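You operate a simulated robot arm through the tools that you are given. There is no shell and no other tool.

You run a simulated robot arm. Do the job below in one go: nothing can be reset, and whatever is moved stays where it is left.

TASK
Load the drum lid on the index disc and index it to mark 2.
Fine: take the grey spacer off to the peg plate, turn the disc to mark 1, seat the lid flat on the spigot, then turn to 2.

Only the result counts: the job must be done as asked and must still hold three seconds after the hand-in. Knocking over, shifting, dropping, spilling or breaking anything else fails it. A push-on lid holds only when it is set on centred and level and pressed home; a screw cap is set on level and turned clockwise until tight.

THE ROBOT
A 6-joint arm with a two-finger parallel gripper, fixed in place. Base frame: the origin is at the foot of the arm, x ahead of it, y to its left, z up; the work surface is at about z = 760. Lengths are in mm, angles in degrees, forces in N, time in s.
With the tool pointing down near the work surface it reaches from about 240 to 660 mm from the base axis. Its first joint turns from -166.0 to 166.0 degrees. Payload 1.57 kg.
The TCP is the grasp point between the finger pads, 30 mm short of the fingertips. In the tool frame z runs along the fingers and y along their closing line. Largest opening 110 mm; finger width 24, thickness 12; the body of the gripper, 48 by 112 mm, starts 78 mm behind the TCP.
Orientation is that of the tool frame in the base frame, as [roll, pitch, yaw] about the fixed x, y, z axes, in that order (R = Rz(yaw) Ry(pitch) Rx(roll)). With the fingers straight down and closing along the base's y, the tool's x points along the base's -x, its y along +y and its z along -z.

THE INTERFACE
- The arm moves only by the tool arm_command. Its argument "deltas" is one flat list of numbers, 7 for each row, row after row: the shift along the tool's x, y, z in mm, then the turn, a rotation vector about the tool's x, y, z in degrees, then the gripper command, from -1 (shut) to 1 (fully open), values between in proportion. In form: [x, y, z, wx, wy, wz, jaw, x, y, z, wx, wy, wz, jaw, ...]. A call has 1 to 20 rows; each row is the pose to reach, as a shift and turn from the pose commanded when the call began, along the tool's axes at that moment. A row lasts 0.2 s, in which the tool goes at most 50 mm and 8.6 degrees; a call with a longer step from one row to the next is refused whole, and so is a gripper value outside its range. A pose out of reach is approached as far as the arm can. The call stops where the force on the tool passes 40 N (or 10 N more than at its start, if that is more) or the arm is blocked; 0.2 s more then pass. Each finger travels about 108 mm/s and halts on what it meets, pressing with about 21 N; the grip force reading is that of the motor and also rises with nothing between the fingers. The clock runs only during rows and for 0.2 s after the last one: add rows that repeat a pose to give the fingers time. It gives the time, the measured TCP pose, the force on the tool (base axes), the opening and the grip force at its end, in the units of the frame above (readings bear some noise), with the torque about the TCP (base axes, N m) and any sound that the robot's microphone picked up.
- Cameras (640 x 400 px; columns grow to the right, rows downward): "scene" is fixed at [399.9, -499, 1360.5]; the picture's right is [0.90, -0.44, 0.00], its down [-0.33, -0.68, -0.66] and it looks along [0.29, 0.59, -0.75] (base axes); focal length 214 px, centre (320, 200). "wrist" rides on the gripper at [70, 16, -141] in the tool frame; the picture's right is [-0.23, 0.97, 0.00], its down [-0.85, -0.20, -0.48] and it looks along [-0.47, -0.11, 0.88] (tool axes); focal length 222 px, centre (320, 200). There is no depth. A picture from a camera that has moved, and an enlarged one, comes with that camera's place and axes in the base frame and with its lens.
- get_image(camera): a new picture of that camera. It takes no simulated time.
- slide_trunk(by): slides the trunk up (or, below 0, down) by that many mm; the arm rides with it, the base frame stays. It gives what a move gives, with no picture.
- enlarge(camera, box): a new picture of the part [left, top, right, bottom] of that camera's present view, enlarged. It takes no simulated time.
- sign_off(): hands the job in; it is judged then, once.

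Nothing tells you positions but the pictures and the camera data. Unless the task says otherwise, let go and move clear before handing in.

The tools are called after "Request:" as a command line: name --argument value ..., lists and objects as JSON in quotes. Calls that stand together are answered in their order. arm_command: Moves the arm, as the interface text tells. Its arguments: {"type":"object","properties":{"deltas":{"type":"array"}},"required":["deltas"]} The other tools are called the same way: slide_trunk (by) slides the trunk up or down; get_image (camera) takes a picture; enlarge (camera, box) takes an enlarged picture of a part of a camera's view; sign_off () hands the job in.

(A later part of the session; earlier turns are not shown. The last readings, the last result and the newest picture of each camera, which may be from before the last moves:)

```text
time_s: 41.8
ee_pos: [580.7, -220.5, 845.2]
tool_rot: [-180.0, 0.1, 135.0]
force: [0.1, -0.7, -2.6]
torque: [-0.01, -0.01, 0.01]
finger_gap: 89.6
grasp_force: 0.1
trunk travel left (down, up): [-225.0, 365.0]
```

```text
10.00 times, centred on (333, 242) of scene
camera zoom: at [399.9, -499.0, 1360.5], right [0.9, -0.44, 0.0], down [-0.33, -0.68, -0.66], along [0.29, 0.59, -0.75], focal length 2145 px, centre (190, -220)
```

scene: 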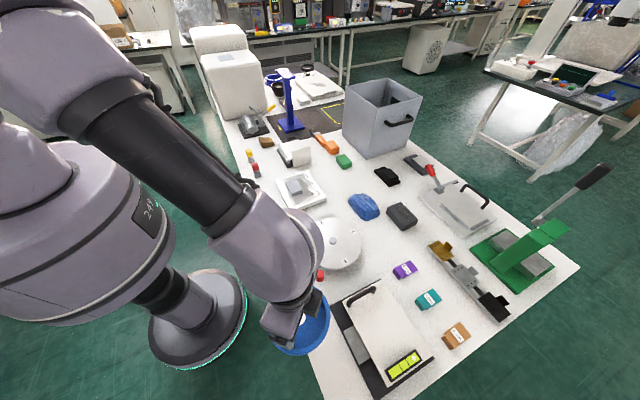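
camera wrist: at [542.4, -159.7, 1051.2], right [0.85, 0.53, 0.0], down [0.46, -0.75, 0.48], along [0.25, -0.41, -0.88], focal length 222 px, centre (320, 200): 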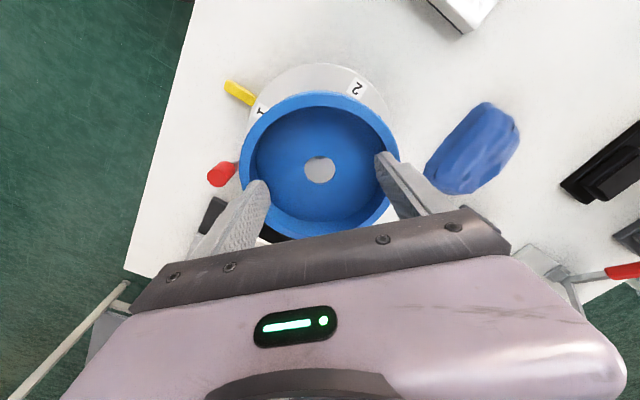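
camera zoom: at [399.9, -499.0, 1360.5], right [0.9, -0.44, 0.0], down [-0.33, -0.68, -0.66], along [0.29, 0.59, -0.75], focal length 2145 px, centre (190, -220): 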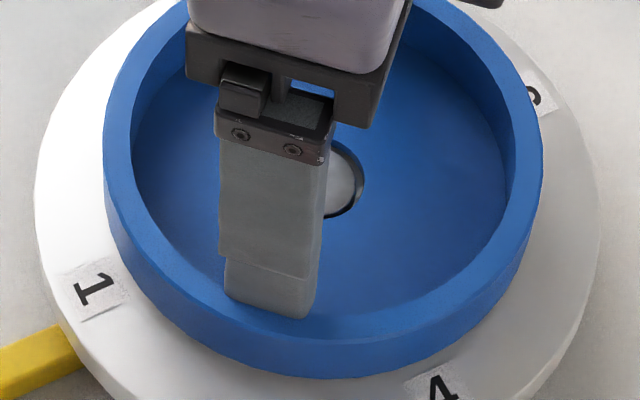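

The spigot is entering the hole with clearance all round. I'll continue lowering a millimetre at a time until the lid touches the disc.

Request:
arm_command --deltas '[0, 0, 1, 0, 0, 0, 1]'

Request:
arm_command --deltas '[0, 0, 1, 0, 0, 0, 1]'

Request:
arm_command --deltas '[0, 0, 1, 0, 0, 0, 1]'

Request:
enlarge --camera "wrist" --box '[220, 80, 420, 240]'

Request:
enlarge --camera "scene" --box '[301, 232, 365, 272]'

```text
time_s: 42.2
ee_pos: [580.4, -220.5, 843.3]
tool_rot: [180.0, 0.0, 135.1]
force: [-0.1, -0.2, -3.0]
torque: [0.01, 0.0, -0.04]
finger_gap: 89.4
grasp_force: 0.0
trunk travel left (down, up): [-225.0, 365.0]
```

```text
time_s: 42.6
ee_pos: [580.0, -220.5, 843.1]
tool_rot: [179.9, -0.1, 135.0]
force: [0.3, 0.4, -3.3]
torque: [0.02, 0.03, 0.0]
finger_gap: 89.4
grasp_force: 0.0
trunk travel left (down, up): [-225.0, 365.0]
```

```text
time_s: 43.0
ee_pos: [580.9, -218.3, 842.4]
tool_rot: [180.0, 0.1, 135.0]
force: [0.3, 0.0, -2.4]
torque: [-0.03, -0.02, -0.03]
finger_gap: 89.7
grasp_force: 0.0
trunk travel left (down, up): [-225.0, 365.0]
```

```text
2.50 times, centred on (320, 160) of wrist
camera zoom: at [542.0, -159.2, 984.8], right [0.85, 0.53, 0.0], down [0.46, -0.75, 0.48], along [0.25, -0.41, -0.88], focal length 555 px, centre (320, 300)
```

zoom: 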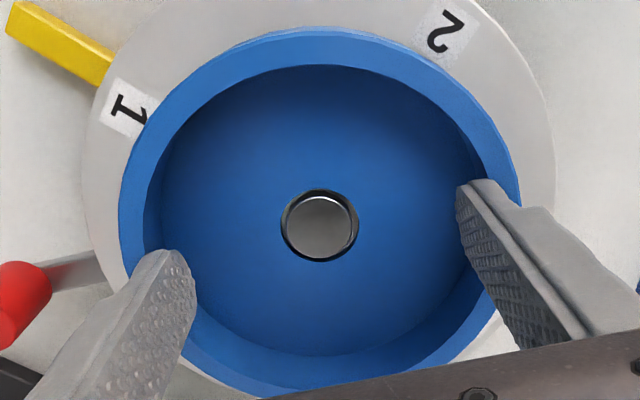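

```text
10.00 times, centred on (333, 252) of scene
camera zoom: at [399.9, -499.0, 1360.5], right [0.9, -0.44, 0.0], down [-0.33, -0.68, -0.66], along [0.29, 0.59, -0.75], focal length 2145 px, centre (190, -320)
```

zoom: 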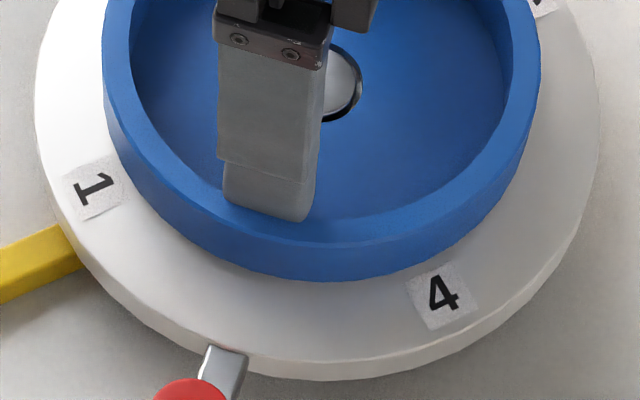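

No contact yet. The spigot is well inside the hole, so I'll keep lowering.

Request:
arm_command --deltas '[0, 0, 1, 0, 0, 0, 1]'

Request:
arm_command --deltas '[0, 0, 1, 0, 0, 0, 1]'

Request:
arm_command --deltas '[0, 0, 1, 0, 0, 0, 1]'

Request:
enlarge --camera "wrist" --box '[295, 145, 345, 195]'

Request:
enlarge --camera "scene" --box '[301, 232, 365, 272]'

```text
time_s: 43.4
ee_pos: [579.6, -218.9, 842.3]
tool_rot: [179.9, 0.0, 135.0]
force: [-1.1, 1.9, 0.9]
torque: [-0.13, -0.11, 0.03]
finger_gap: 89.9
grasp_force: 0.0
trunk travel left (down, up): [-225.0, 365.0]
```

```text
time_s: 43.8
ee_pos: [580.9, -219.3, 840.4]
tool_rot: [179.9, 0.1, 135.1]
force: [-2.5, 0.5, 11.5]
torque: [-0.1, 0.2, 0.03]
finger_gap: 89.3
grasp_force: 0.0
trunk travel left (down, up): [-225.0, 365.0]
```

```text
time_s: 44.2
ee_pos: [579.6, -218.6, 841.8]
tool_rot: [179.9, 0.2, 135.0]
force: [-2.5, -0.1, 21.0]
torque: [-0.03, 0.11, -0.03]
finger_gap: 89.4
grasp_force: 0.1
trunk travel left (down, up): [-225.0, 365.0]
```

```text
8.00 times, centred on (320, 170) of wrist
camera zoom: at [541.5, -159.0, 983.3], right [0.85, 0.53, 0.0], down [0.46, -0.75, 0.48], along [0.26, -0.41, -0.88], focal length 1777 px, centre (320, 440)
```

zoom: 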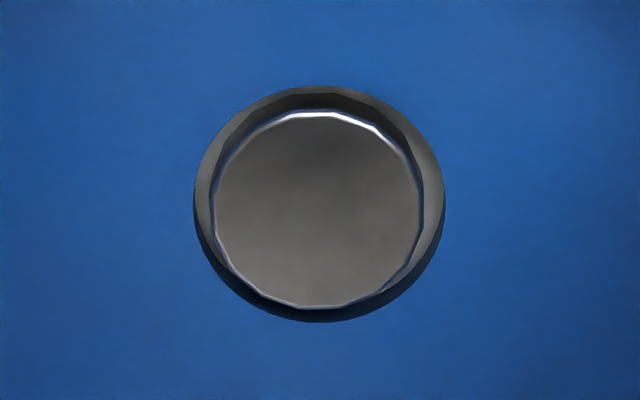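

```text
10.00 times, centred on (333, 252) of scene
camera zoom: at [399.9, -499.0, 1360.5], right [0.9, -0.44, 0.0], down [-0.33, -0.68, -0.66], along [0.29, 0.59, -0.75], focal length 2145 px, centre (190, -320)
```

zoom: 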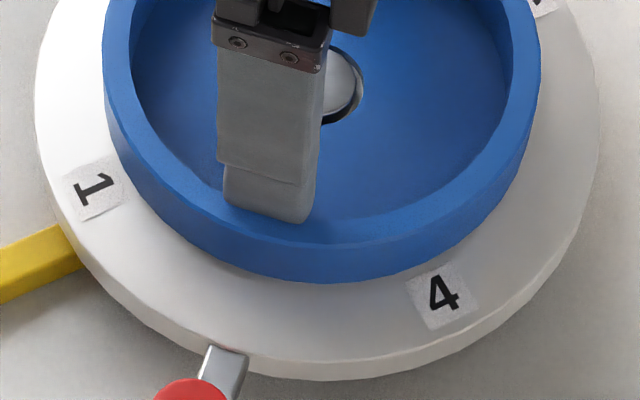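

The lid has bottomed on the disc at about 21 N with the spigot inside the hole. I'll relax the downward load and draw the fingers in to release.

Request:
arm_command --deltas '[0, 0, -1, 0, 0, 0, 1, 0, 0, -1.7, 0, 0, 0, 1, 0, 0, -1.7, 0, 0, 0, 0.5, 0, 0, -1.7, 0, 0, 0, 0.2, 0, 0, -1.7, 0, 0, 0, 0, 0, 0, -1.7, 0, 0, 0, 0]'

Request:
enlarge --camera "wrist" --box '[220, 80, 420, 240]'

Request:
enlarge --camera "scene" --box '[301, 232, 365, 272]'

```text
time_s: 45.6
ee_pos: [580.1, -220.0, 841.7]
tool_rot: [179.9, 0.0, 135.0]
force: [0.1, 0.6, -0.1]
torque: [0.03, -0.01, 0.0]
finger_gap: 54.7
grasp_force: 0.2
trunk travel left (down, up): [-225.0, 365.0]
```

```text
2.50 times, centred on (320, 160) of wrist
camera zoom: at [542.1, -159.7, 983.5], right [0.85, 0.53, 0.0], down [0.46, -0.75, 0.48], along [0.25, -0.41, -0.88], focal length 555 px, centre (320, 300)
```

zoom: 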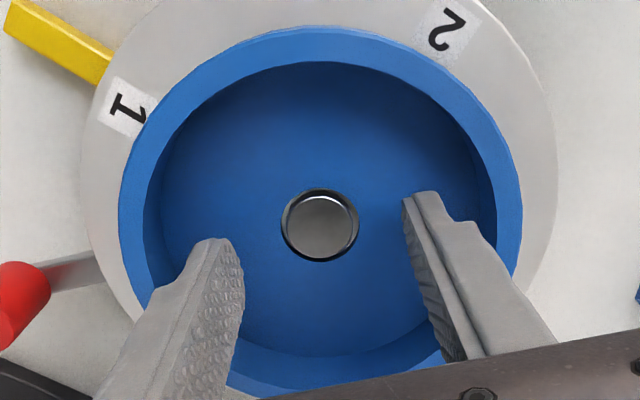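

```text
10.00 times, centred on (333, 252) of scene
camera zoom: at [399.9, -499.0, 1360.5], right [0.9, -0.44, 0.0], down [-0.33, -0.68, -0.66], along [0.29, 0.59, -0.75], focal length 2145 px, centre (190, -320)
```

zoom: 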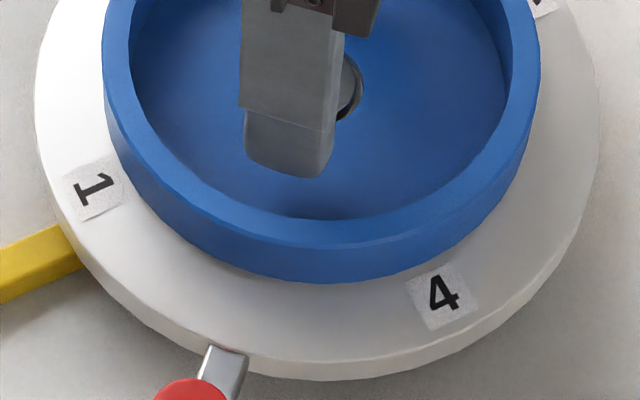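

The lid is released and sitting flat. I'll press it home symmetrically with both fingertips on the lid floor, in small steps.

Request:
arm_command --deltas '[0, 0, 2, 0, 0, 0, 0, 0, 0, 4, 0, 0, 0, 0]'

Request:
arm_command --deltas '[0, 0, 1, 0, 0, 0, 0, 0, 0, 2, 0, 0, 0, 0]'

Request:
arm_command --deltas '[0, 0, 1, 0, 0, 0, 0, 0, 0, 2, 0, 0, 0, 0]'

```text
time_s: 46.2
ee_pos: [579.7, -220.3, 838.3]
tool_rot: [180.0, 0.0, 135.0]
force: [-0.1, -0.2, -0.9]
torque: [-0.03, -0.01, -0.01]
finger_gap: 55.0
grasp_force: 0.1
trunk travel left (down, up): [-225.0, 365.0]
```

```text
time_s: 46.8
ee_pos: [579.7, -221.0, 835.3]
tool_rot: [-180.0, 0.0, 135.0]
force: [0.6, 1.0, 0.4]
torque: [-0.04, 0.0, -0.02]
finger_gap: 55.0
grasp_force: 0.2
trunk travel left (down, up): [-225.0, 365.0]
```

```text
time_s: 47.4
ee_pos: [579.1, -220.2, 832.8]
tool_rot: [-180.0, 0.1, 135.0]
force: [0.4, -0.2, -0.4]
torque: [0.0, 0.0, 0.0]
finger_gap: 54.8
grasp_force: 0.2
trunk travel left (down, up): [-225.0, 365.0]
```

Request:
arm_command --deltas '[0, 0, 1, 0, 0, 0, 0]'

Request:
arm_command --deltas '[0, 0, 1, 0, 0, 0, 0]'

Request:
arm_command --deltas '[0, 0, 1, 0, 0, 0, 0]'

Request:
enlarge --camera "wrist" --box '[220, 80, 420, 240]'

```text
time_s: 47.8
ee_pos: [579.7, -220.7, 832.2]
tool_rot: [-180.0, 0.0, 135.0]
force: [0.1, -0.4, 0.5]
torque: [0.01, 0.02, 0.04]
finger_gap: 55.1
grasp_force: 0.1
trunk travel left (down, up): [-225.0, 365.0]
```

```text
time_s: 48.2
ee_pos: [580.7, -219.0, 830.8]
tool_rot: [179.9, -0.1, 135.0]
force: [-0.2, 0.6, 0.2]
torque: [-0.02, -0.02, -0.02]
finger_gap: 55.1
grasp_force: 0.1
trunk travel left (down, up): [-225.0, 365.0]
```

```text
time_s: 48.6
ee_pos: [579.9, -220.7, 829.5]
tool_rot: [180.0, 0.0, 135.0]
force: [-0.4, -0.1, -0.3]
torque: [0.03, -0.01, -0.02]
finger_gap: 55.1
grasp_force: 0.1
trunk travel left (down, up): [-225.0, 365.0]
```

```text
2.50 times, centred on (320, 160) of wrist
camera zoom: at [542.2, -159.6, 971.9], right [0.85, 0.53, 0.0], down [0.46, -0.75, 0.48], along [0.25, -0.41, -0.88], focal length 555 px, centre (320, 300)
```

zoom: 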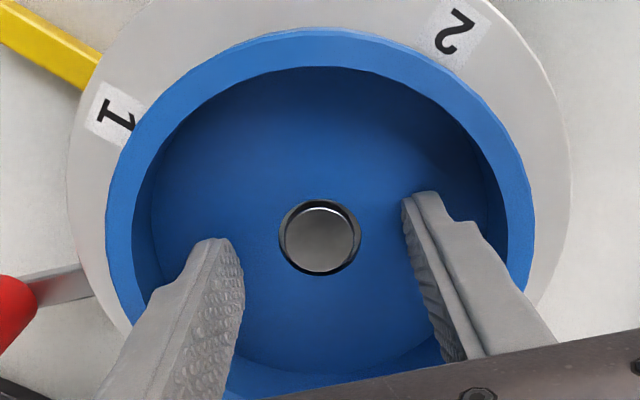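

Request:
arm_command --deltas '[0, 0, 1, 0, 0, 0, 0]'

Request:
arm_command --deltas '[0, 0, 1, 0, 0, 0, 0]'

Request:
arm_command --deltas '[0, 0, 1, 0, 0, 0, 0]'

Request:
arm_command --deltas '[0, 0, 1, 0, 0, 0, 0]'

```text
time_s: 49.0
ee_pos: [580.0, -218.8, 828.3]
tool_rot: [-179.9, 0.0, 135.0]
force: [-0.5, -0.2, -0.6]
torque: [0.02, 0.02, 0.03]
finger_gap: 54.8
grasp_force: 0.0
trunk travel left (down, up): [-225.0, 365.0]
```

```text
time_s: 49.4
ee_pos: [580.8, -220.5, 827.7]
tool_rot: [180.0, 0.0, 135.1]
force: [0.0, -0.6, -0.6]
torque: [0.0, -0.02, 0.03]
finger_gap: 55.0
grasp_force: 0.0
trunk travel left (down, up): [-225.0, 365.0]
```

```text
time_s: 49.8
ee_pos: [580.0, -220.5, 827.9]
tool_rot: [180.0, 0.1, 135.1]
force: [-0.1, 0.7, 9.4]
torque: [-0.22, 0.26, 0.02]
finger_gap: 55.0
grasp_force: 0.1
trunk travel left (down, up): [-225.0, 365.0]
```

```text
time_s: 50.2
ee_pos: [580.4, -220.5, 828.1]
tool_rot: [179.9, 0.2, 135.0]
force: [2.0, -0.9, 20.0]
torque: [-0.37, 0.43, -0.03]
finger_gap: 55.2
grasp_force: 0.3
trunk travel left (down, up): [-225.0, 365.0]
```

The fingertips now press on the lid floor at about 20 N, mostly through one finger. I'll press slightly more so it settles, then inspect whether the lid is level.

Request:
arm_command --deltas '[0, 0, 1, 0, 0, 0, 0, 0, 0, 1, 0, 0, 0, 0]'

Request:
enlarge --camera "scene" --box '[301, 232, 365, 272]'

Request:
enlarge --camera "wrist" --box '[220, 80, 420, 240]'

```text
time_s: 50.8
ee_pos: [580.0, -220.9, 828.3]
tool_rot: [179.9, 0.3, 135.0]
force: [4.0, 0.6, 37.6]
torque: [-0.55, 0.61, -0.06]
finger_gap: 55.1
grasp_force: 0.2
trunk travel left (down, up): [-225.0, 365.0]
```

```text
10.00 times, centred on (333, 252) of scene
camera zoom: at [399.9, -499.0, 1360.5], right [0.9, -0.44, 0.0], down [-0.33, -0.68, -0.66], along [0.29, 0.59, -0.75], focal length 2145 px, centre (190, -320)
```

zoom: 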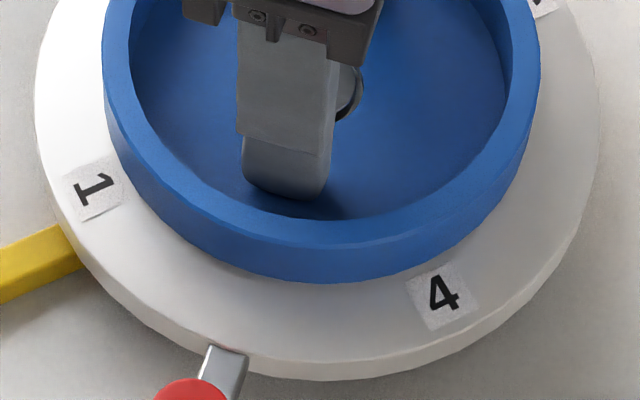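

```text
2.50 times, centred on (320, 160) of wrist
camera zoom: at [541.1, -159.1, 969.8], right [0.85, 0.53, 0.0], down [0.46, -0.74, 0.48], along [0.26, -0.41, -0.88], focal length 555 px, centre (320, 300)
```

zoom: 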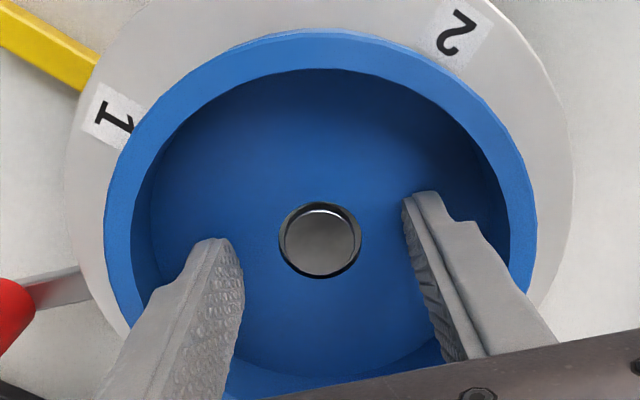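

That is pressed firmly at about 37 N. I'll rise straight up and inspect the lid.

Request:
arm_command --deltas '[0, 0, -3, 0, 0, 0, 0, 0, 0, -15, 0, 0, 0, 0, 0, 0, -40, 0, 0, 0, 0, 0, 0, -75, 0, 0, 0, 0, 0, 0, -110, 0, 0, 0, 0]'

Request:
get_image --camera "wrist"

Request:
enlarge --camera "wrist" --box '[230, 70, 410, 220]'

Request:
enlarge --camera "scene" --box '[297, 220, 369, 270]'

```text
time_s: 52.0
ee_pos: [580.1, -219.7, 935.1]
tool_rot: [180.0, -0.1, 134.9]
force: [0.3, 0.0, 1.7]
torque: [0.04, 0.02, -0.01]
finger_gap: 54.9
grasp_force: 0.0
trunk travel left (down, up): [-225.0, 365.0]
```

```text
taken
camera wrist: at [541.9, -159.4, 1077.9], right [0.85, 0.53, 0.0], down [0.46, -0.75, 0.48], along [0.25, -0.41, -0.88], focal length 222 px, centre (320, 200)
```

wrist: 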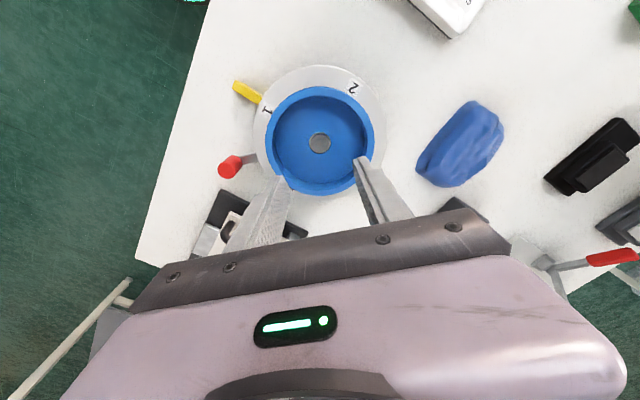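

```text
2.67 times, centred on (320, 145) of wrist
camera zoom: at [541.9, -159.4, 1077.9], right [0.85, 0.53, 0.0], down [0.46, -0.75, 0.48], along [0.25, -0.41, -0.88], focal length 592 px, centre (320, 347)
```

zoom: 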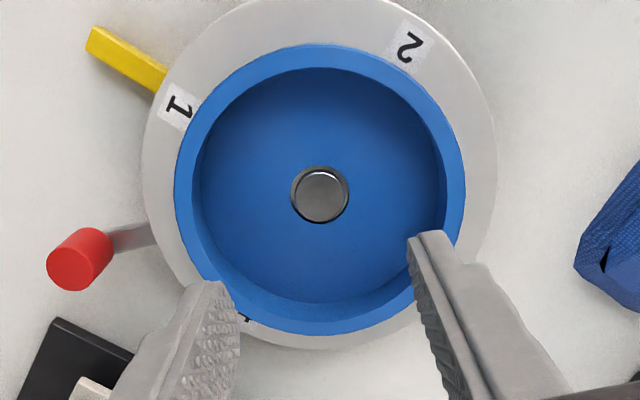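

```text
8.00 times, centred on (333, 245) of scene
camera zoom: at [399.9, -499.0, 1360.5], right [0.9, -0.44, 0.0], down [-0.33, -0.68, -0.66], along [0.29, 0.59, -0.75], focal length 1716 px, centre (216, -160)
```

zoom: 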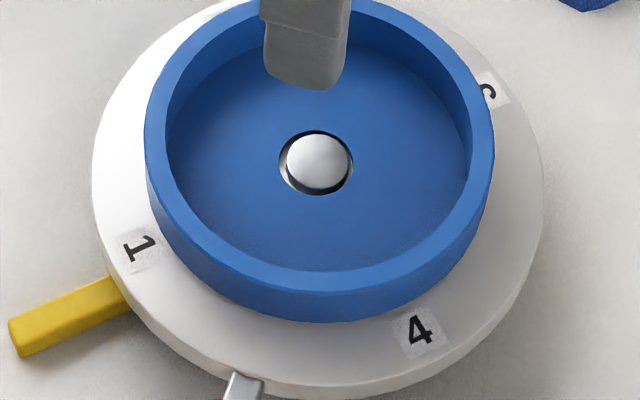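

The lid sits flat and concentric on the spigot. Mark 2 needs the knob at the -45° position near (660,-302), about 725 mm from the base. I'll test the arm's reach in free space above there first.

Request:
arm_command --deltas '[-20, -2, 0, 0, 0, 0, 0.09, -45, -4, 0, 0, 0, 0, 0.09, -70, -5.5, 0, 0, 0, 0, 0.09, -92, -7, 0, 0, 0, 0, 0.09, -115, -3, 0, 0, 0, 0, 0.09]'

Request:
get_image --camera "scene"

Request:
get_image --camera "wrist"

```text
time_s: 53.2
ee_pos: [627.6, -284.4, 935.5]
tool_rot: [180.0, 0.0, 135.1]
force: [-0.4, 1.3, -0.9]
torque: [0.04, 0.0, -0.01]
finger_gap: 59.9
grasp_force: 0.1
out of reach, approached as far as the arm can: row 4, 5
trunk travel left (down, up): [-225.0, 365.0]
```

```text
taken
```

scene: 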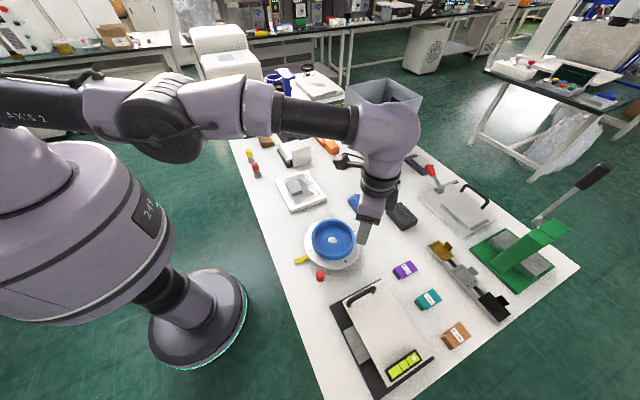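

```text
taken
camera wrist: at [589.3, -223.9, 1078.9], right [0.85, 0.53, 0.0], down [0.46, -0.75, 0.48], along [0.25, -0.41, -0.88], focal length 222 px, centre (320, 200)
```

wrist: 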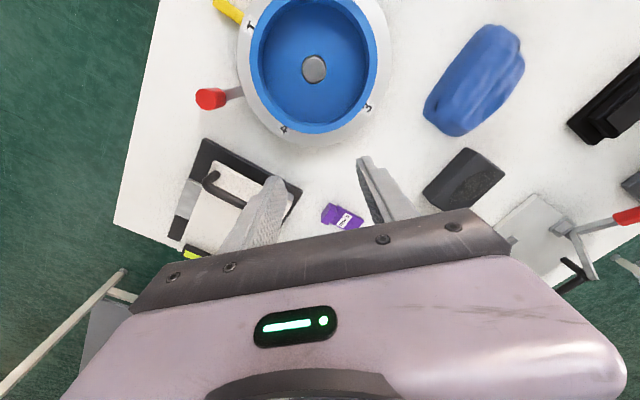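

Tool-down, the reach ends near 690 mm, so I'll lean the tool about 25° outward for the swing. First I'll pull back over the disc at the same safe height.

Request:
arm_command --deltas '[40, 0, -10, 0, 0, 0, 0.09, 80, 0, -20, 0, 0, 0, 0.09]'

```text
time_s: 53.8
ee_pos: [630.4, -272.0, 943.8]
tool_rot: [-179.9, -0.1, 135.0]
force: [0.4, -0.2, -0.1]
torque: [0.03, 0.02, -0.03]
finger_gap: 60.0
grasp_force: 0.0
out of reach, approached as far as the arm can: row 1, 2
trunk travel left (down, up): [-225.0, 365.0]
```

Request:
arm_command --deltas '[0, 0, 0, 0, 0, 0, 0.09, 0, 0, 0, 0, 0, 0, 0.09]'

```text
time_s: 54.4
ee_pos: [630.7, -271.7, 942.6]
tool_rot: [179.9, -0.1, 135.0]
force: [0.0, 0.6, 0.2]
torque: [0.01, 0.03, 0.01]
finger_gap: 59.9
grasp_force: 0.1
trunk travel left (down, up): [-225.0, 365.0]
```

Request:
arm_command --deltas '[15, 0, 0, 0, 0, 0, 0.09, 30, 0, 0, 0, 0, 0, 0.09, 45, 0, 0, 0, 0, 0, 0.09]'

```text
time_s: 55.2
ee_pos: [635.9, -260.0, 941.4]
tool_rot: [179.9, -0.1, 135.0]
force: [0.9, -0.2, 0.9]
torque: [-0.03, 0.01, 0.02]
finger_gap: 60.2
grasp_force: 0.0
out of reach, approached as far as the arm can: row 1, 2, 3
trunk travel left (down, up): [-225.0, 365.0]
```

The arm seems stuck at its straight-elbow limit. I'll command a longer sustained inward move over the clear area above the disc to get off it.

Request:
arm_command --deltas '[30, 0, 0, 0, 0, 0, 0.09, 60, 0, 0, 0, 0, 0, 0.09, 80, 0, 0, 0, 0, 0, 0.09, 80, 0, 0, 0, 0, 0, 0.09, 80, 0, 0, 0, 0, 0, 0.09, 80, 0, 0, 0, 0, 0, 0.09]'

Request:
get_image --camera "scene"

```text
time_s: 56.6
ee_pos: [644.0, -240.4, 938.6]
tool_rot: [-180.0, -0.1, 135.0]
force: [-0.4, 0.3, 0.5]
torque: [-0.01, 0.02, 0.02]
finger_gap: 60.0
grasp_force: 0.0
out of reach, approached as far as the arm can: row 1, 2, 3, 4, 5, 6
trunk travel left (down, up): [-225.0, 365.0]
```

```text
taken
```

scene: 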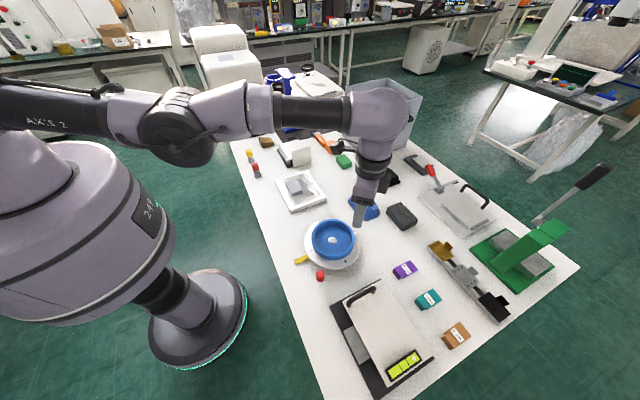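

Only tangential motion is getting through. Lowering a little should bend the elbow the natural way, and there is ample clearance here, so I'll try down plus inward.

Request:
arm_command --deltas '[0, 0, 10, 0, 0, 0, 0.09, 0, 0, 20, 0, 0, 0, 0.09, 0, 0, 30, 0, 0, 0, 0.09]'

```text
time_s: 57.4
ee_pos: [643.8, -238.6, 908.5]
tool_rot: [-179.9, 0.1, 134.9]
force: [-0.2, 0.2, -0.3]
torque: [0.01, 0.01, 0.03]
finger_gap: 59.9
grasp_force: 0.1
trunk travel left (down, up): [-225.0, 365.0]
```

That worked without a reach complaint. Now I'll move inward.

Request:
arm_command --deltas '[10, 0, 0, 0, 0, 0, 0.09, 20, 0, 0, 0, 0, 0, 0.09, 30, 0, 0, 0, 0, 0, 0.09]'

```text
time_s: 58.2
ee_pos: [645.2, -230.4, 907.7]
tool_rot: [180.0, 0.0, 135.0]
force: [0.0, -0.2, 0.3]
torque: [0.01, 0.03, -0.02]
finger_gap: 59.9
grasp_force: 0.1
out of reach, approached as far as the arm can: row 1, 2, 3
trunk travel left (down, up): [-225.0, 365.0]
```

The elbow is locked straight and only radial motion is blocked. I'll raise the trunk for headroom, then come down with a slight inward drift so the elbow bends naturally.

Request:
slide_trunk --by 150

```text
time_s: 60.0
ee_pos: [644.2, -229.5, 1058.0]
tool_rot: [179.9, -0.1, 135.0]
force: [-0.1, -0.6, -0.1]
torque: [-0.01, -0.01, 0.01]
finger_gap: 59.9
grasp_force: 0.1
trunk travel left (down, up): [-375.0, 215.0]
```

Request:
arm_command --deltas '[0.9, -0.43, 15, 0, 0, 0, 0.09, 2.7, -1.3, 30, 0, 0, 0, 0.09, 5.4, -2.6, 45, 0, 0, 0, 0.09, 9, -4.3, 60, 0, 0, 0, 0.09, 14.5, -6.9, 75, 0, 0, 0, 0.09, 21.7, -10.3, 90, 0, 0, 0, 0.09, 30.7, -14.6, 105, 0, 0, 0, 0.09, 40.7, -19.3, 120, 0, 0, 0, 0.09]'

```text
time_s: 61.8
ee_pos: [619.4, -219.2, 937.4]
tool_rot: [-179.9, -0.1, 135.1]
force: [-0.3, 0.4, 0.5]
torque: [0.04, -0.04, 0.0]
finger_gap: 59.8
grasp_force: 0.0
out of reach, approached as far as the arm can: row 6, 7, 8
trunk travel left (down, up): [-375.0, 215.0]
```

The elbow is still straight. Vertical moves with a fixed orientation don't bend it, but tilting the tool tip inward with the wrist roughly still should. I'll do that in free space above the disc.

Request:
arm_command --deltas '[32.5, -15.4, -2.4, 3.44, 7.22, 0, 0.09, 66, -31.3, -9.7, 6.89, 14.44, 0, 0.09, 80, -38, -9.7, 6.89, 14.44, 0, 0.09, 95, -45, -9.7, 6.89, 14.44, 0, 0.09]'

```text
time_s: 62.8
ee_pos: [554.4, -196.8, 941.2]
tool_rot: [-172.9, -14.8, 134.0]
force: [-0.2, 0.4, -0.7]
torque: [-0.01, 0.03, 0.01]
finger_gap: 59.8
grasp_force: 0.1
out of reach, approached as far as the arm can: row 2, 3, 4
trunk travel left (down, up): [-375.0, 215.0]
```

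Request:
arm_command --deltas '[0, 0, 0, 0, 0, 0, 0.09]'

Request:
get_image --camera "scene"

```text
time_s: 63.1
ee_pos: [553.7, -196.0, 940.3]
tool_rot: [-172.9, -14.5, 134.1]
force: [0.1, 0.7, -0.2]
torque: [0.02, 0.02, 0.01]
finger_gap: 60.2
grasp_force: 0.0
trunk travel left (down, up): [-375.0, 215.0]
```

```text
taken
```

scene: 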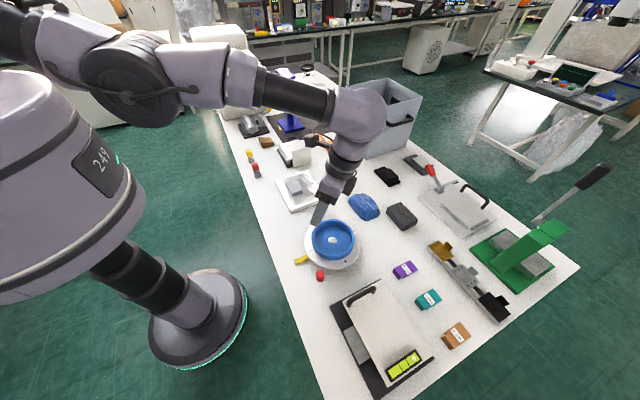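

Request:
arm_command --deltas '[16.6, -7.9, -0.34, 1.72, 3.61, 0, 0.09, 34, -16.2, -1.57, 3.44, 7.22, 0, 0.09, 52.2, -24.9, -3.8, 5.17, 10.83, 0, 0.09, 70.9, -33.8, -6.9, 6.89, 14.44, 0, 0.09]'

```text
time_s: 64.2
ee_pos: [493.8, -176.2, 966.1]
tool_rot: [-164.8, -28.8, 131.0]
force: [-0.9, 0.4, -0.7]
torque: [-0.06, -0.02, -0.01]
finger_gap: 60.1
grasp_force: 0.0
out of reach, approached as far as the arm can: row 3, 4
trunk travel left (down, up): [-375.0, 215.0]
```

The elbow appears to have flipped slightly past straight onto its limit. I'll extend the wrist a few millimetres outward to full straight while tilting the tip further inward, so it passes back to the normal elbow-up side.

Request:
arm_command --deltas '[11.4, -5.4, -1.7, 1.72, 3.61, 0, 0.09, 22.6, -10.8, -4.7, 3.44, 7.22, 0, 0.09, 38.1, -18.2, -7.7, 5.17, 10.83, 0, 0.09, 53.3, -25.4, -11.9, 6.89, 14.44, 0, 0.09]'

Request:
get_image --camera "scene"

```text
time_s: 65.2
ee_pos: [455.3, -156.0, 1000.4]
tool_rot: [-156.1, -40.3, 126.0]
force: [-0.4, -0.3, -0.8]
torque: [0.04, -0.02, 0.01]
finger_gap: 60.0
grasp_force: 0.0
out of reach, approached as far as the arm can: row 2, 3, 4
trunk travel left (down, up): [-375.0, 215.0]
```

```text
taken
```

scene: 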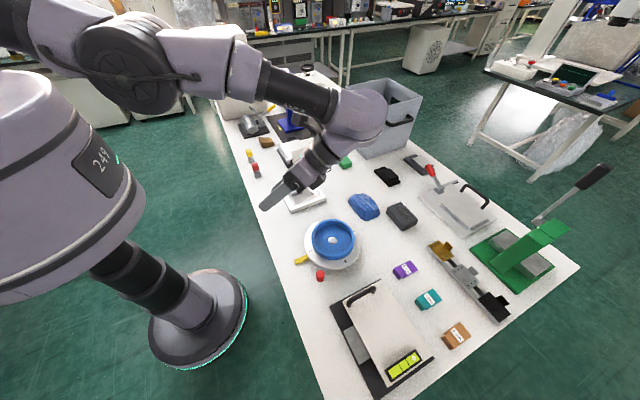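

Request:
arm_command --deltas '[18.1, -8.7, 0.8, 1.72, 3.61, 0, 0.09, 37.8, -18, 1.5, 3.44, 7.22, 0, 0.09, 47.2, -22.5, 7.3, 3.44, 7.22, 0, 0.09, 63.1, -30.1, 16.9, 3.44, 7.22, 0, 0.09]'

```text
time_s: 66.2
ee_pos: [399.6, -135.9, 1041.3]
tool_rot: [-147.4, -48.5, 119.9]
force: [-0.6, 0.6, 0.1]
torque: [0.02, 0.0, 0.04]
finger_gap: 59.9
grasp_force: 0.0
out of reach, approached as far as the arm can: row 1
trunk travel left (down, up): [-375.0, 215.0]
```

The inward commands are accepted again. I'll check the arm posture before straightening the tool.

Request:
get_image --camera "scene"

```text
taken
```

scene: 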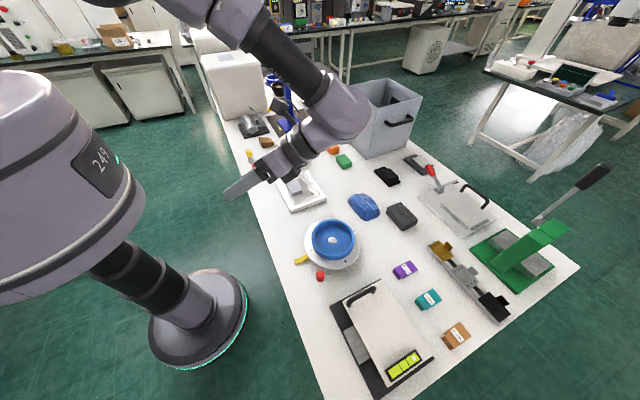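

The elbow is back in its normal raised posture. I'll bring the tool back to vertical while keeping the wrist well inside its reach.

Request:
arm_command --deltas '[-18.6, 8.9, 2.2, -3.01, -6.32, 0, 0.09, -36.9, 17.6, 0.4, -6.03, -12.64, 0, 0.09, -54.2, 25.9, -5, -9.04, -18.95, 0, 0.09, -70.6, 33.7, -13.9, -12.06, -25.27, 0, 0.09, -85.2, 40.6, -26.1, -15.07, -31.59, 0, 0.09, -98, 46.8, -41.3, -18.09, -37.91, 0, 0.09, -108.3, 51.7, -59.3, -21.1, -44.23, 0, 0.09, -116.3, 55.5, -79.6, -24.11, -50.55, 0, 0.09]'

Request:
get_image --camera "scene"

```text
time_s: 68.0
ee_pos: [530.8, -183.1, 978.0]
tool_rot: [-180.0, 0.0, 135.0]
force: [-1.2, 0.3, 0.4]
torque: [0.01, 0.01, 0.01]
finger_gap: 60.0
grasp_force: 0.0
trunk travel left (down, up): [-375.0, 215.0]
```

```text
taken
```

scene: 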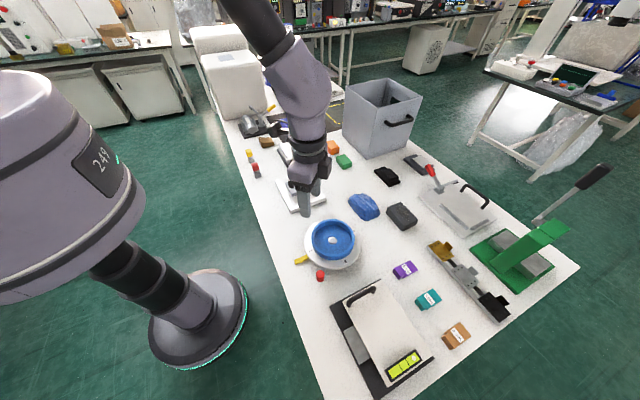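

Posture is restored and nothing on the table moved. I'll lift the tool, then slide the trunk back down to its original height.

Request:
arm_command --deltas '[0, 0, -35, 0, 0, 0, 0.09, 0, 0, -70, 0, 0, 0, 0.09, 0, 0, -105, 0, 0, 0, 0.09, 0, 0, -140, 0, 0, 0, 0.09]'

Request:
slide_trunk --by -150

Request:
enlarge --camera "scene" --box '[280, 190, 400, 300]'

```text
time_s: 69.0
ee_pos: [529.8, -182.5, 1119.5]
tool_rot: [-180.0, -0.1, 135.0]
force: [0.6, -0.7, 0.2]
torque: [-0.01, 0.02, -0.05]
finger_gap: 59.9
grasp_force: 0.1
trunk travel left (down, up): [-375.0, 215.0]
```

```text
time_s: 70.7
ee_pos: [529.5, -182.9, 968.4]
tool_rot: [180.0, -0.1, 135.1]
force: [-0.4, -0.5, 0.4]
torque: [0.02, 0.03, 0.0]
finger_gap: 59.8
grasp_force: 0.1
trunk travel left (down, up): [-225.0, 365.0]
```

```text
3.64 times, centred on (340, 245) of scene
camera zoom: at [399.9, -499.0, 1360.5], right [0.9, -0.44, 0.0], down [-0.33, -0.68, -0.66], along [0.29, 0.59, -0.75], focal length 780 px, centre (247, 36)
```

zoom: 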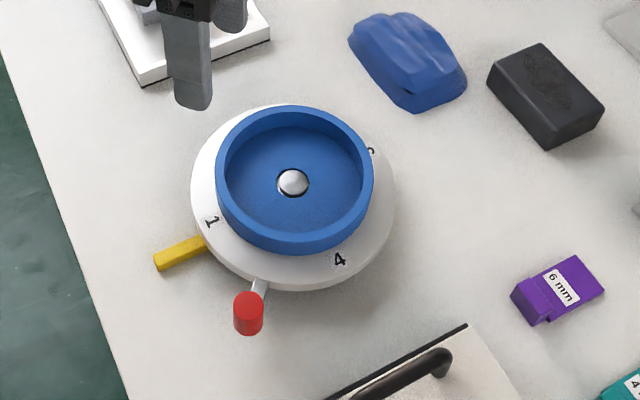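

Now I'll position above the knob with the jaws turned to the tangent (yaw 45), ready to lean the tool outward.

Request:
arm_command --deltas '[-5.1, -6.2, 0.7, 0, 0, 7.5, 0.09, -10.2, -12.5, 1.3, 0, 0, 15, 0.09, -15.4, -18.7, 2, 0, 0, 22.5, 0.09, -20.5, -24.9, 2.7, 0, 0, 30, 0.09, -25.6, -31.1, 3.3, 0, 0, 37.5, 0.09, -30.7, -37.4, 4, 0, 0, 45, 0.09, -35.8, -43.6, 4.7, 0, 0, 52.5, 0.09, -40.9, -49.8, 5.3, 0, 0, 60, 0.09, -46, -56, 6, 0, 0, 67.5, 0.09, -51.2, -62.3, 6.7, 0, 0, 75, 0.09, -56.3, -68.5, 7.3, 0, 0, 82.5, 0.09, -61.4, -74.7, 8, 0, 0, 90, 0.09]'

Request:
arm_command --deltas '[0, 0, 0, 0, -6.25, 0, 0.09, 0, 0, 0, 0, -12.5, 0, 0.09, 0, 0, 0, 0, -18.75, 0, 0.09, 0, 0, 0, 0, -25, 0, 0.09]'

Request:
get_image --camera "wrist"

Request:
enlarge --camera "scene" --box '[270, 190, 400, 310]'

```text
time_s: 73.3
ee_pos: [521.0, -280.2, 961.2]
tool_rot: [180.0, 0.0, 44.9]
force: [-0.6, 0.4, 0.3]
torque: [-0.02, -0.02, 0.0]
finger_gap: 60.1
grasp_force: 0.0
trunk travel left (down, up): [-225.0, 365.0]
```

```text
time_s: 74.3
ee_pos: [519.2, -279.1, 959.3]
tool_rot: [-179.9, 25.3, 45.0]
force: [-0.5, 0.8, -0.1]
torque: [-0.04, -0.01, 0.03]
finger_gap: 60.1
grasp_force: 0.1
trunk travel left (down, up): [-225.0, 365.0]
```

```text
taken
camera wrist: at [618.1, -203.5, 1058.8], right [0.54, -0.83, 0.1], down [-0.54, -0.26, 0.8], along [-0.64, -0.48, -0.6], focal length 222 px, centre (320, 200)
```

wrist: 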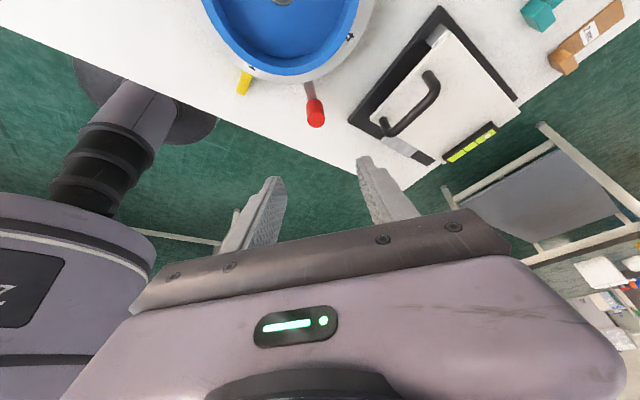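

```text
3.33 times, centred on (335, 250) of scene
camera zoom: at [399.9, -499.0, 1360.5], right [0.9, -0.44, 0.0], down [-0.33, -0.68, -0.66], along [0.29, 0.59, -0.75], focal length 715 px, centre (270, 33)
```

zoom: 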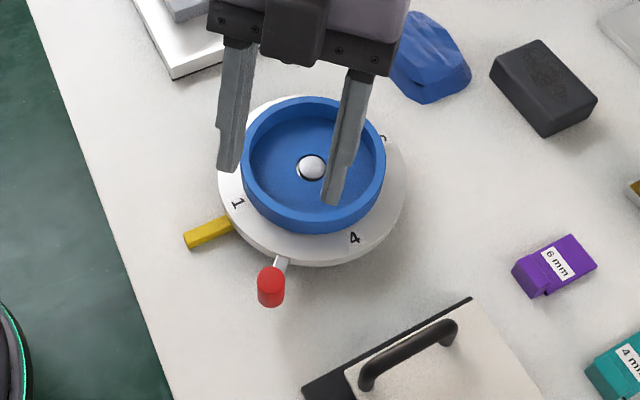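

The tool leans outward as planned. I'll descend to the pre-grasp position just inside of and above the knob.

Request:
arm_command --deltas '[10, 0, 21.4, 0, 0, 0, 0.09, 20, 0, 42.9, 0, 0, 0, 0.09, 30, 0, 64.3, 0, 0, 0, 0.09]'

Request:
get_image --camera "wrist"

Request:
enlarge --camera "wrist" --box '[220, 70, 420, 230]'

Request:
enlarge --camera "scene" --box '[270, 200, 400, 310]'

```text
time_s: 75.1
ee_pos: [519.9, -277.6, 888.2]
tool_rot: [-179.9, 25.0, 45.0]
force: [-0.8, -0.6, -0.1]
torque: [0.0, 0.0, -0.01]
finger_gap: 60.0
grasp_force: 0.0
trunk travel left (down, up): [-225.0, 365.0]
```

```text
taken
camera wrist: at [618.8, -202.3, 987.3], right [0.54, -0.83, 0.09], down [-0.55, -0.26, 0.8], along [-0.64, -0.48, -0.6], focal length 222 px, centre (320, 200)
```

wrist: 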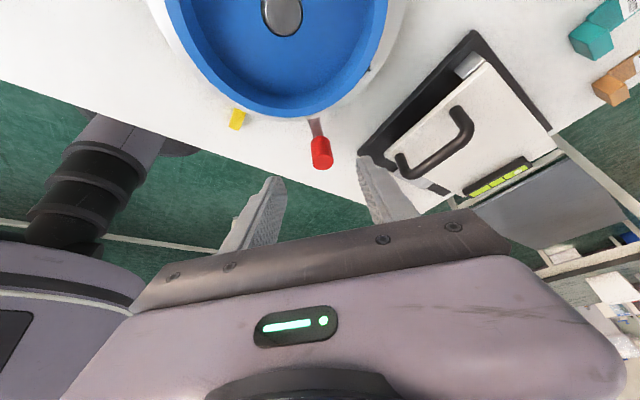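

```text
2.50 times, centred on (320, 150) of wrist
camera zoom: at [618.8, -202.3, 987.3], right [0.54, -0.83, 0.09], down [-0.55, -0.26, 0.8], along [-0.64, -0.48, -0.6], focal length 555 px, centre (320, 325)
```

zoom: 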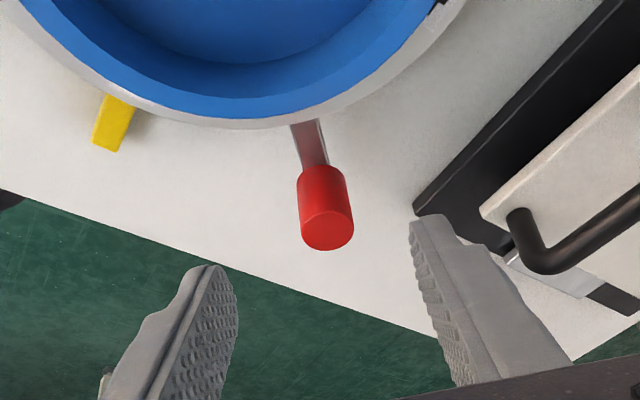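

```text
3.64 times, centred on (335, 255) of scene
camera zoom: at [399.9, -499.0, 1360.5], right [0.9, -0.44, 0.0], down [-0.33, -0.68, -0.66], along [0.29, 0.59, -0.75], focal length 780 px, centre (266, 0)
```

zoom: 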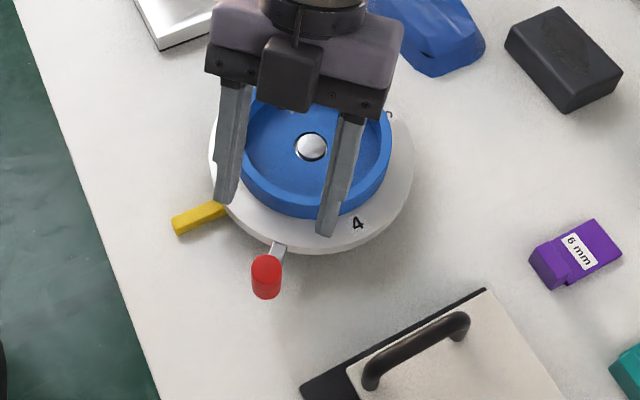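

The knob lies almost on the tool axis. I'll shift 5 mm inward and slide the open jaws over it along the tool axis.

Request:
arm_command --deltas '[5, 0, 15, 0, 0, 0, 0.09, 5, 0, 30, 0, 0, 0, 0.09, 5, 0, 45, 0, 0, 0, 0.09, 5, 0, 55, 0, 0, 0, 0.09, 5, 0, 61, 0, 0, 0, 0.09]'

Request:
enlarge --camera "wrist" --box '[220, 70, 420, 230]'

Request:
enlarge --camera "scene" --box '[280, 220, 370, 300]'

```text
time_s: 76.3
ee_pos: [505.2, -293.7, 832.0]
tool_rot: [-179.9, 24.9, 45.0]
force: [-0.2, 0.3, 0.4]
torque: [0.03, 0.0, -0.01]
finger_gap: 60.0
grasp_force: 0.1
trunk travel left (down, up): [-225.0, 365.0]
```

```text
2.50 times, centred on (320, 150) of wrist
camera zoom: at [603.1, -217.9, 931.0], right [0.54, -0.83, 0.1], down [-0.55, -0.26, 0.8], along [-0.64, -0.48, -0.6], focal length 555 px, centre (320, 325)
```

zoom: 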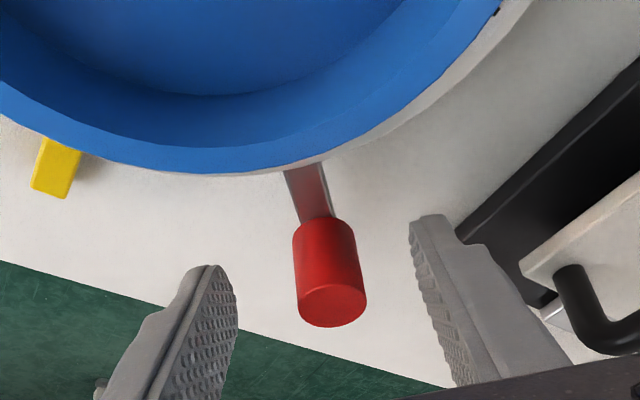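

```text
5.00 times, centred on (325, 260) of scene
camera zoom: at [399.9, -499.0, 1360.5], right [0.9, -0.44, 0.0], down [-0.33, -0.68, -0.66], along [0.29, 0.59, -0.75], focal length 1072 px, centre (295, -100)
```

zoom: 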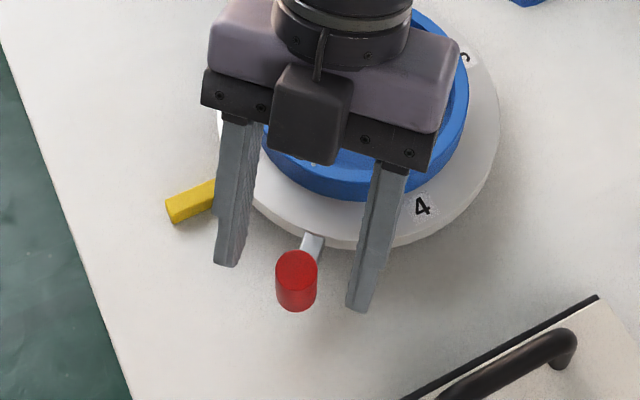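

The knob sits between the pads. I'll close on it.

Request:
arm_command --deltas '[0, 0, 0, 0, 0, 0, -0.4, 0, 0, 0, 0, 0, 0, -1, 0, 0, 0, 0, 0, 0, -1, 0, 0, 0, 0, 0, 0, -1]'

Request:
enlarge --camera "wrist" --box '[220, 70, 420, 230]'

Request:
enlarge --camera "scene" --box '[280, 220, 370, 300]'

```text
time_s: 77.3
ee_pos: [505.5, -293.6, 832.0]
tool_rot: [180.0, 25.0, 44.9]
force: [6.6, -10.6, 1.6]
torque: [-0.58, -0.32, 0.17]
finger_gap: 21.6
grasp_force: 35.1
trunk travel left (down, up): [-225.0, 365.0]
```

```text
2.50 times, centred on (320, 150) of wrist
camera zoom: at [603.8, -218.6, 931.1], right [0.54, -0.83, 0.1], down [-0.55, -0.26, 0.8], along [-0.64, -0.48, -0.6], focal length 555 px, centre (320, 325)
```

zoom: 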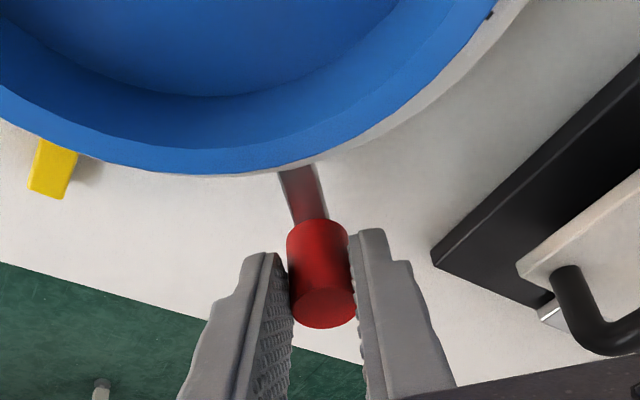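

```text
5.00 times, centred on (325, 260) of scene
camera zoom: at [399.9, -499.0, 1360.5], right [0.9, -0.44, 0.0], down [-0.33, -0.68, -0.66], along [0.29, 0.59, -0.75], focal length 1072 px, centre (295, -100)
```

zoom: 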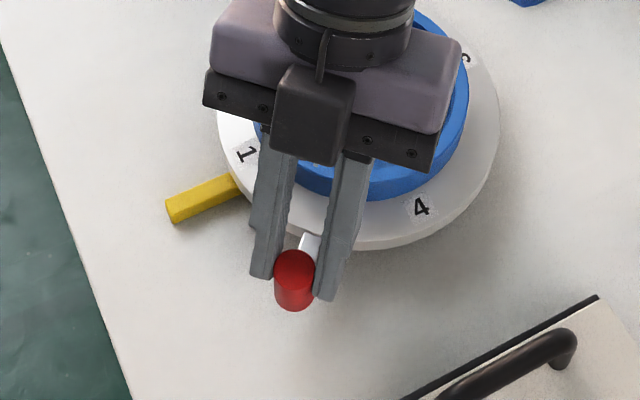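

The knob is gripped. I'll swing the disc counter-clockwise about its centre with the leaned tool, in 30° portions.

Request:
arm_command --deltas '[0.36, 9.07, -0.17, -2.11, 0, -4.53, -1, 1.43, 18.08, -0.67, -4.23, 0, -9.06, -1, 3.21, 26.94, -1.5, -6.34, 0, -13.59, -1, 5.69, 35.6, -2.65, -8.45, 0, -18.13, -1, 8.84, 43.99, -4.12, -10.57, 0, -22.66, -1, 12.64, 52.05, -5.89, -12.68, 0, -27.19, -1]'

Request:
get_image --camera "wrist"

Request:
enlarge --camera "scene" --box '[280, 210, 380, 300]'

```text
time_s: 78.7
ee_pos: [550.0, -320.1, 831.8]
tool_rot: [179.9, 24.9, 74.9]
force: [-1.2, -4.6, 6.4]
torque: [-0.08, -0.33, 0.0]
finger_gap: 21.7
grasp_force: 34.4
trunk travel left (down, up): [-225.0, 365.0]
```

```text
taken
camera wrist: at [598.4, -206.3, 931.1], right [0.89, -0.45, 0.1], down [-0.34, -0.5, 0.79], along [-0.31, -0.74, -0.6], focal length 222 px, centre (320, 200)
```

wrist: 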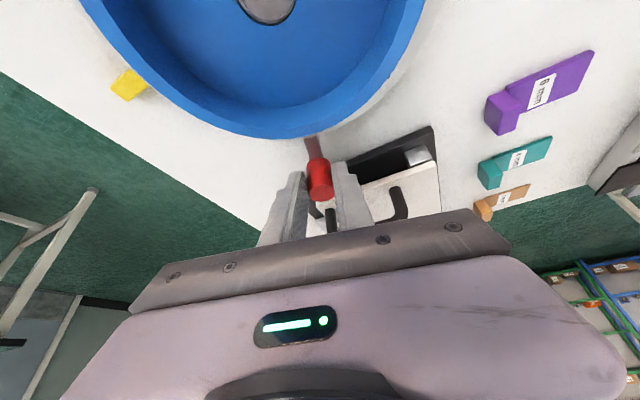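

```text
4.44 times, centred on (330, 255) of scene
camera zoom: at [399.9, -499.0, 1360.5], right [0.9, -0.44, 0.0], down [-0.33, -0.68, -0.66], along [0.29, 0.59, -0.75], focal length 953 px, centre (276, -44)
```

zoom: 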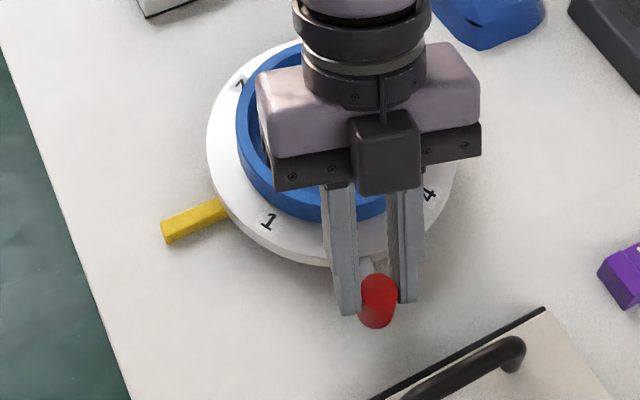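

The disc turns smoothly and the lid rides along level. I'll do the next 30°.

Request:
arm_command --deltas '[0.36, 9.07, -0.17, -2.11, 0, -4.53, -1, 1.43, 18.08, -0.67, -4.23, 0, -9.06, -1, 3.21, 26.94, -1.5, -6.34, 0, -13.59, -1, 5.69, 35.6, -2.65, -8.45, 0, -18.13, -1, 8.84, 43.99, -4.12, -10.57, 0, -22.66, -1, 12.64, 52.05, -5.89, -12.68, 0, -27.19, -1]'

Request:
get_image --camera "wrist"

Request:
enlarge --camera "scene" --box '[280, 210, 390, 300]'

```text
time_s: 80.1
ee_pos: [605.8, -321.5, 831.7]
tool_rot: [-179.9, 24.9, 105.1]
force: [1.8, -9.3, 0.5]
torque: [-0.24, -0.47, -0.05]
finger_gap: 21.7
grasp_force: 34.9
trunk travel left (down, up): [-225.0, 365.0]
```

```text
taken
camera wrist: at [589.0, -198.8, 931.2], right [0.99, 0.05, 0.09], down [-0.04, -0.61, 0.79], along [0.1, -0.79, -0.6], focal length 222 px, centre (320, 200)
```

wrist: 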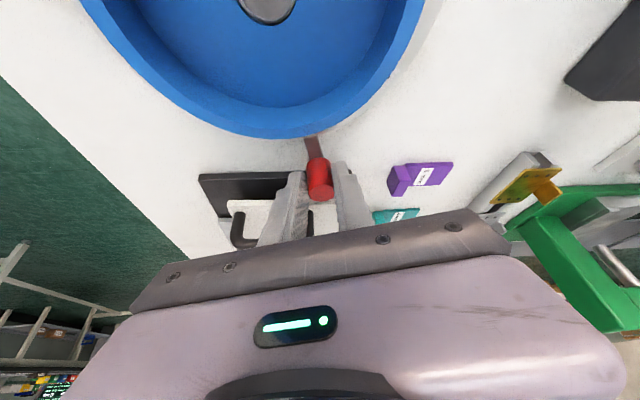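

```text
4.44 times, centred on (335, 255) of scene
camera zoom: at [399.9, -499.0, 1360.5], right [0.9, -0.44, 0.0], down [-0.33, -0.68, -0.66], along [0.29, 0.59, -0.75], focal length 953 px, centre (253, -44)
```

zoom: 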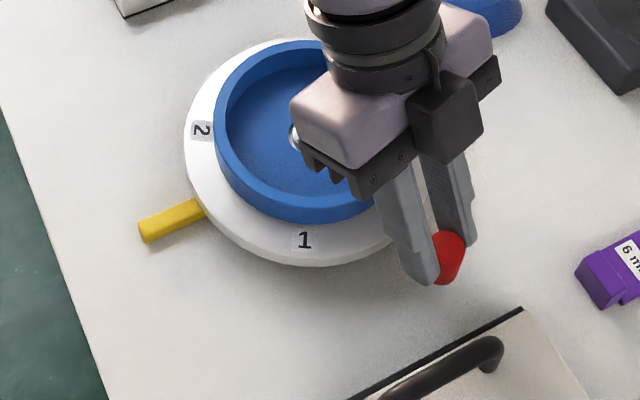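

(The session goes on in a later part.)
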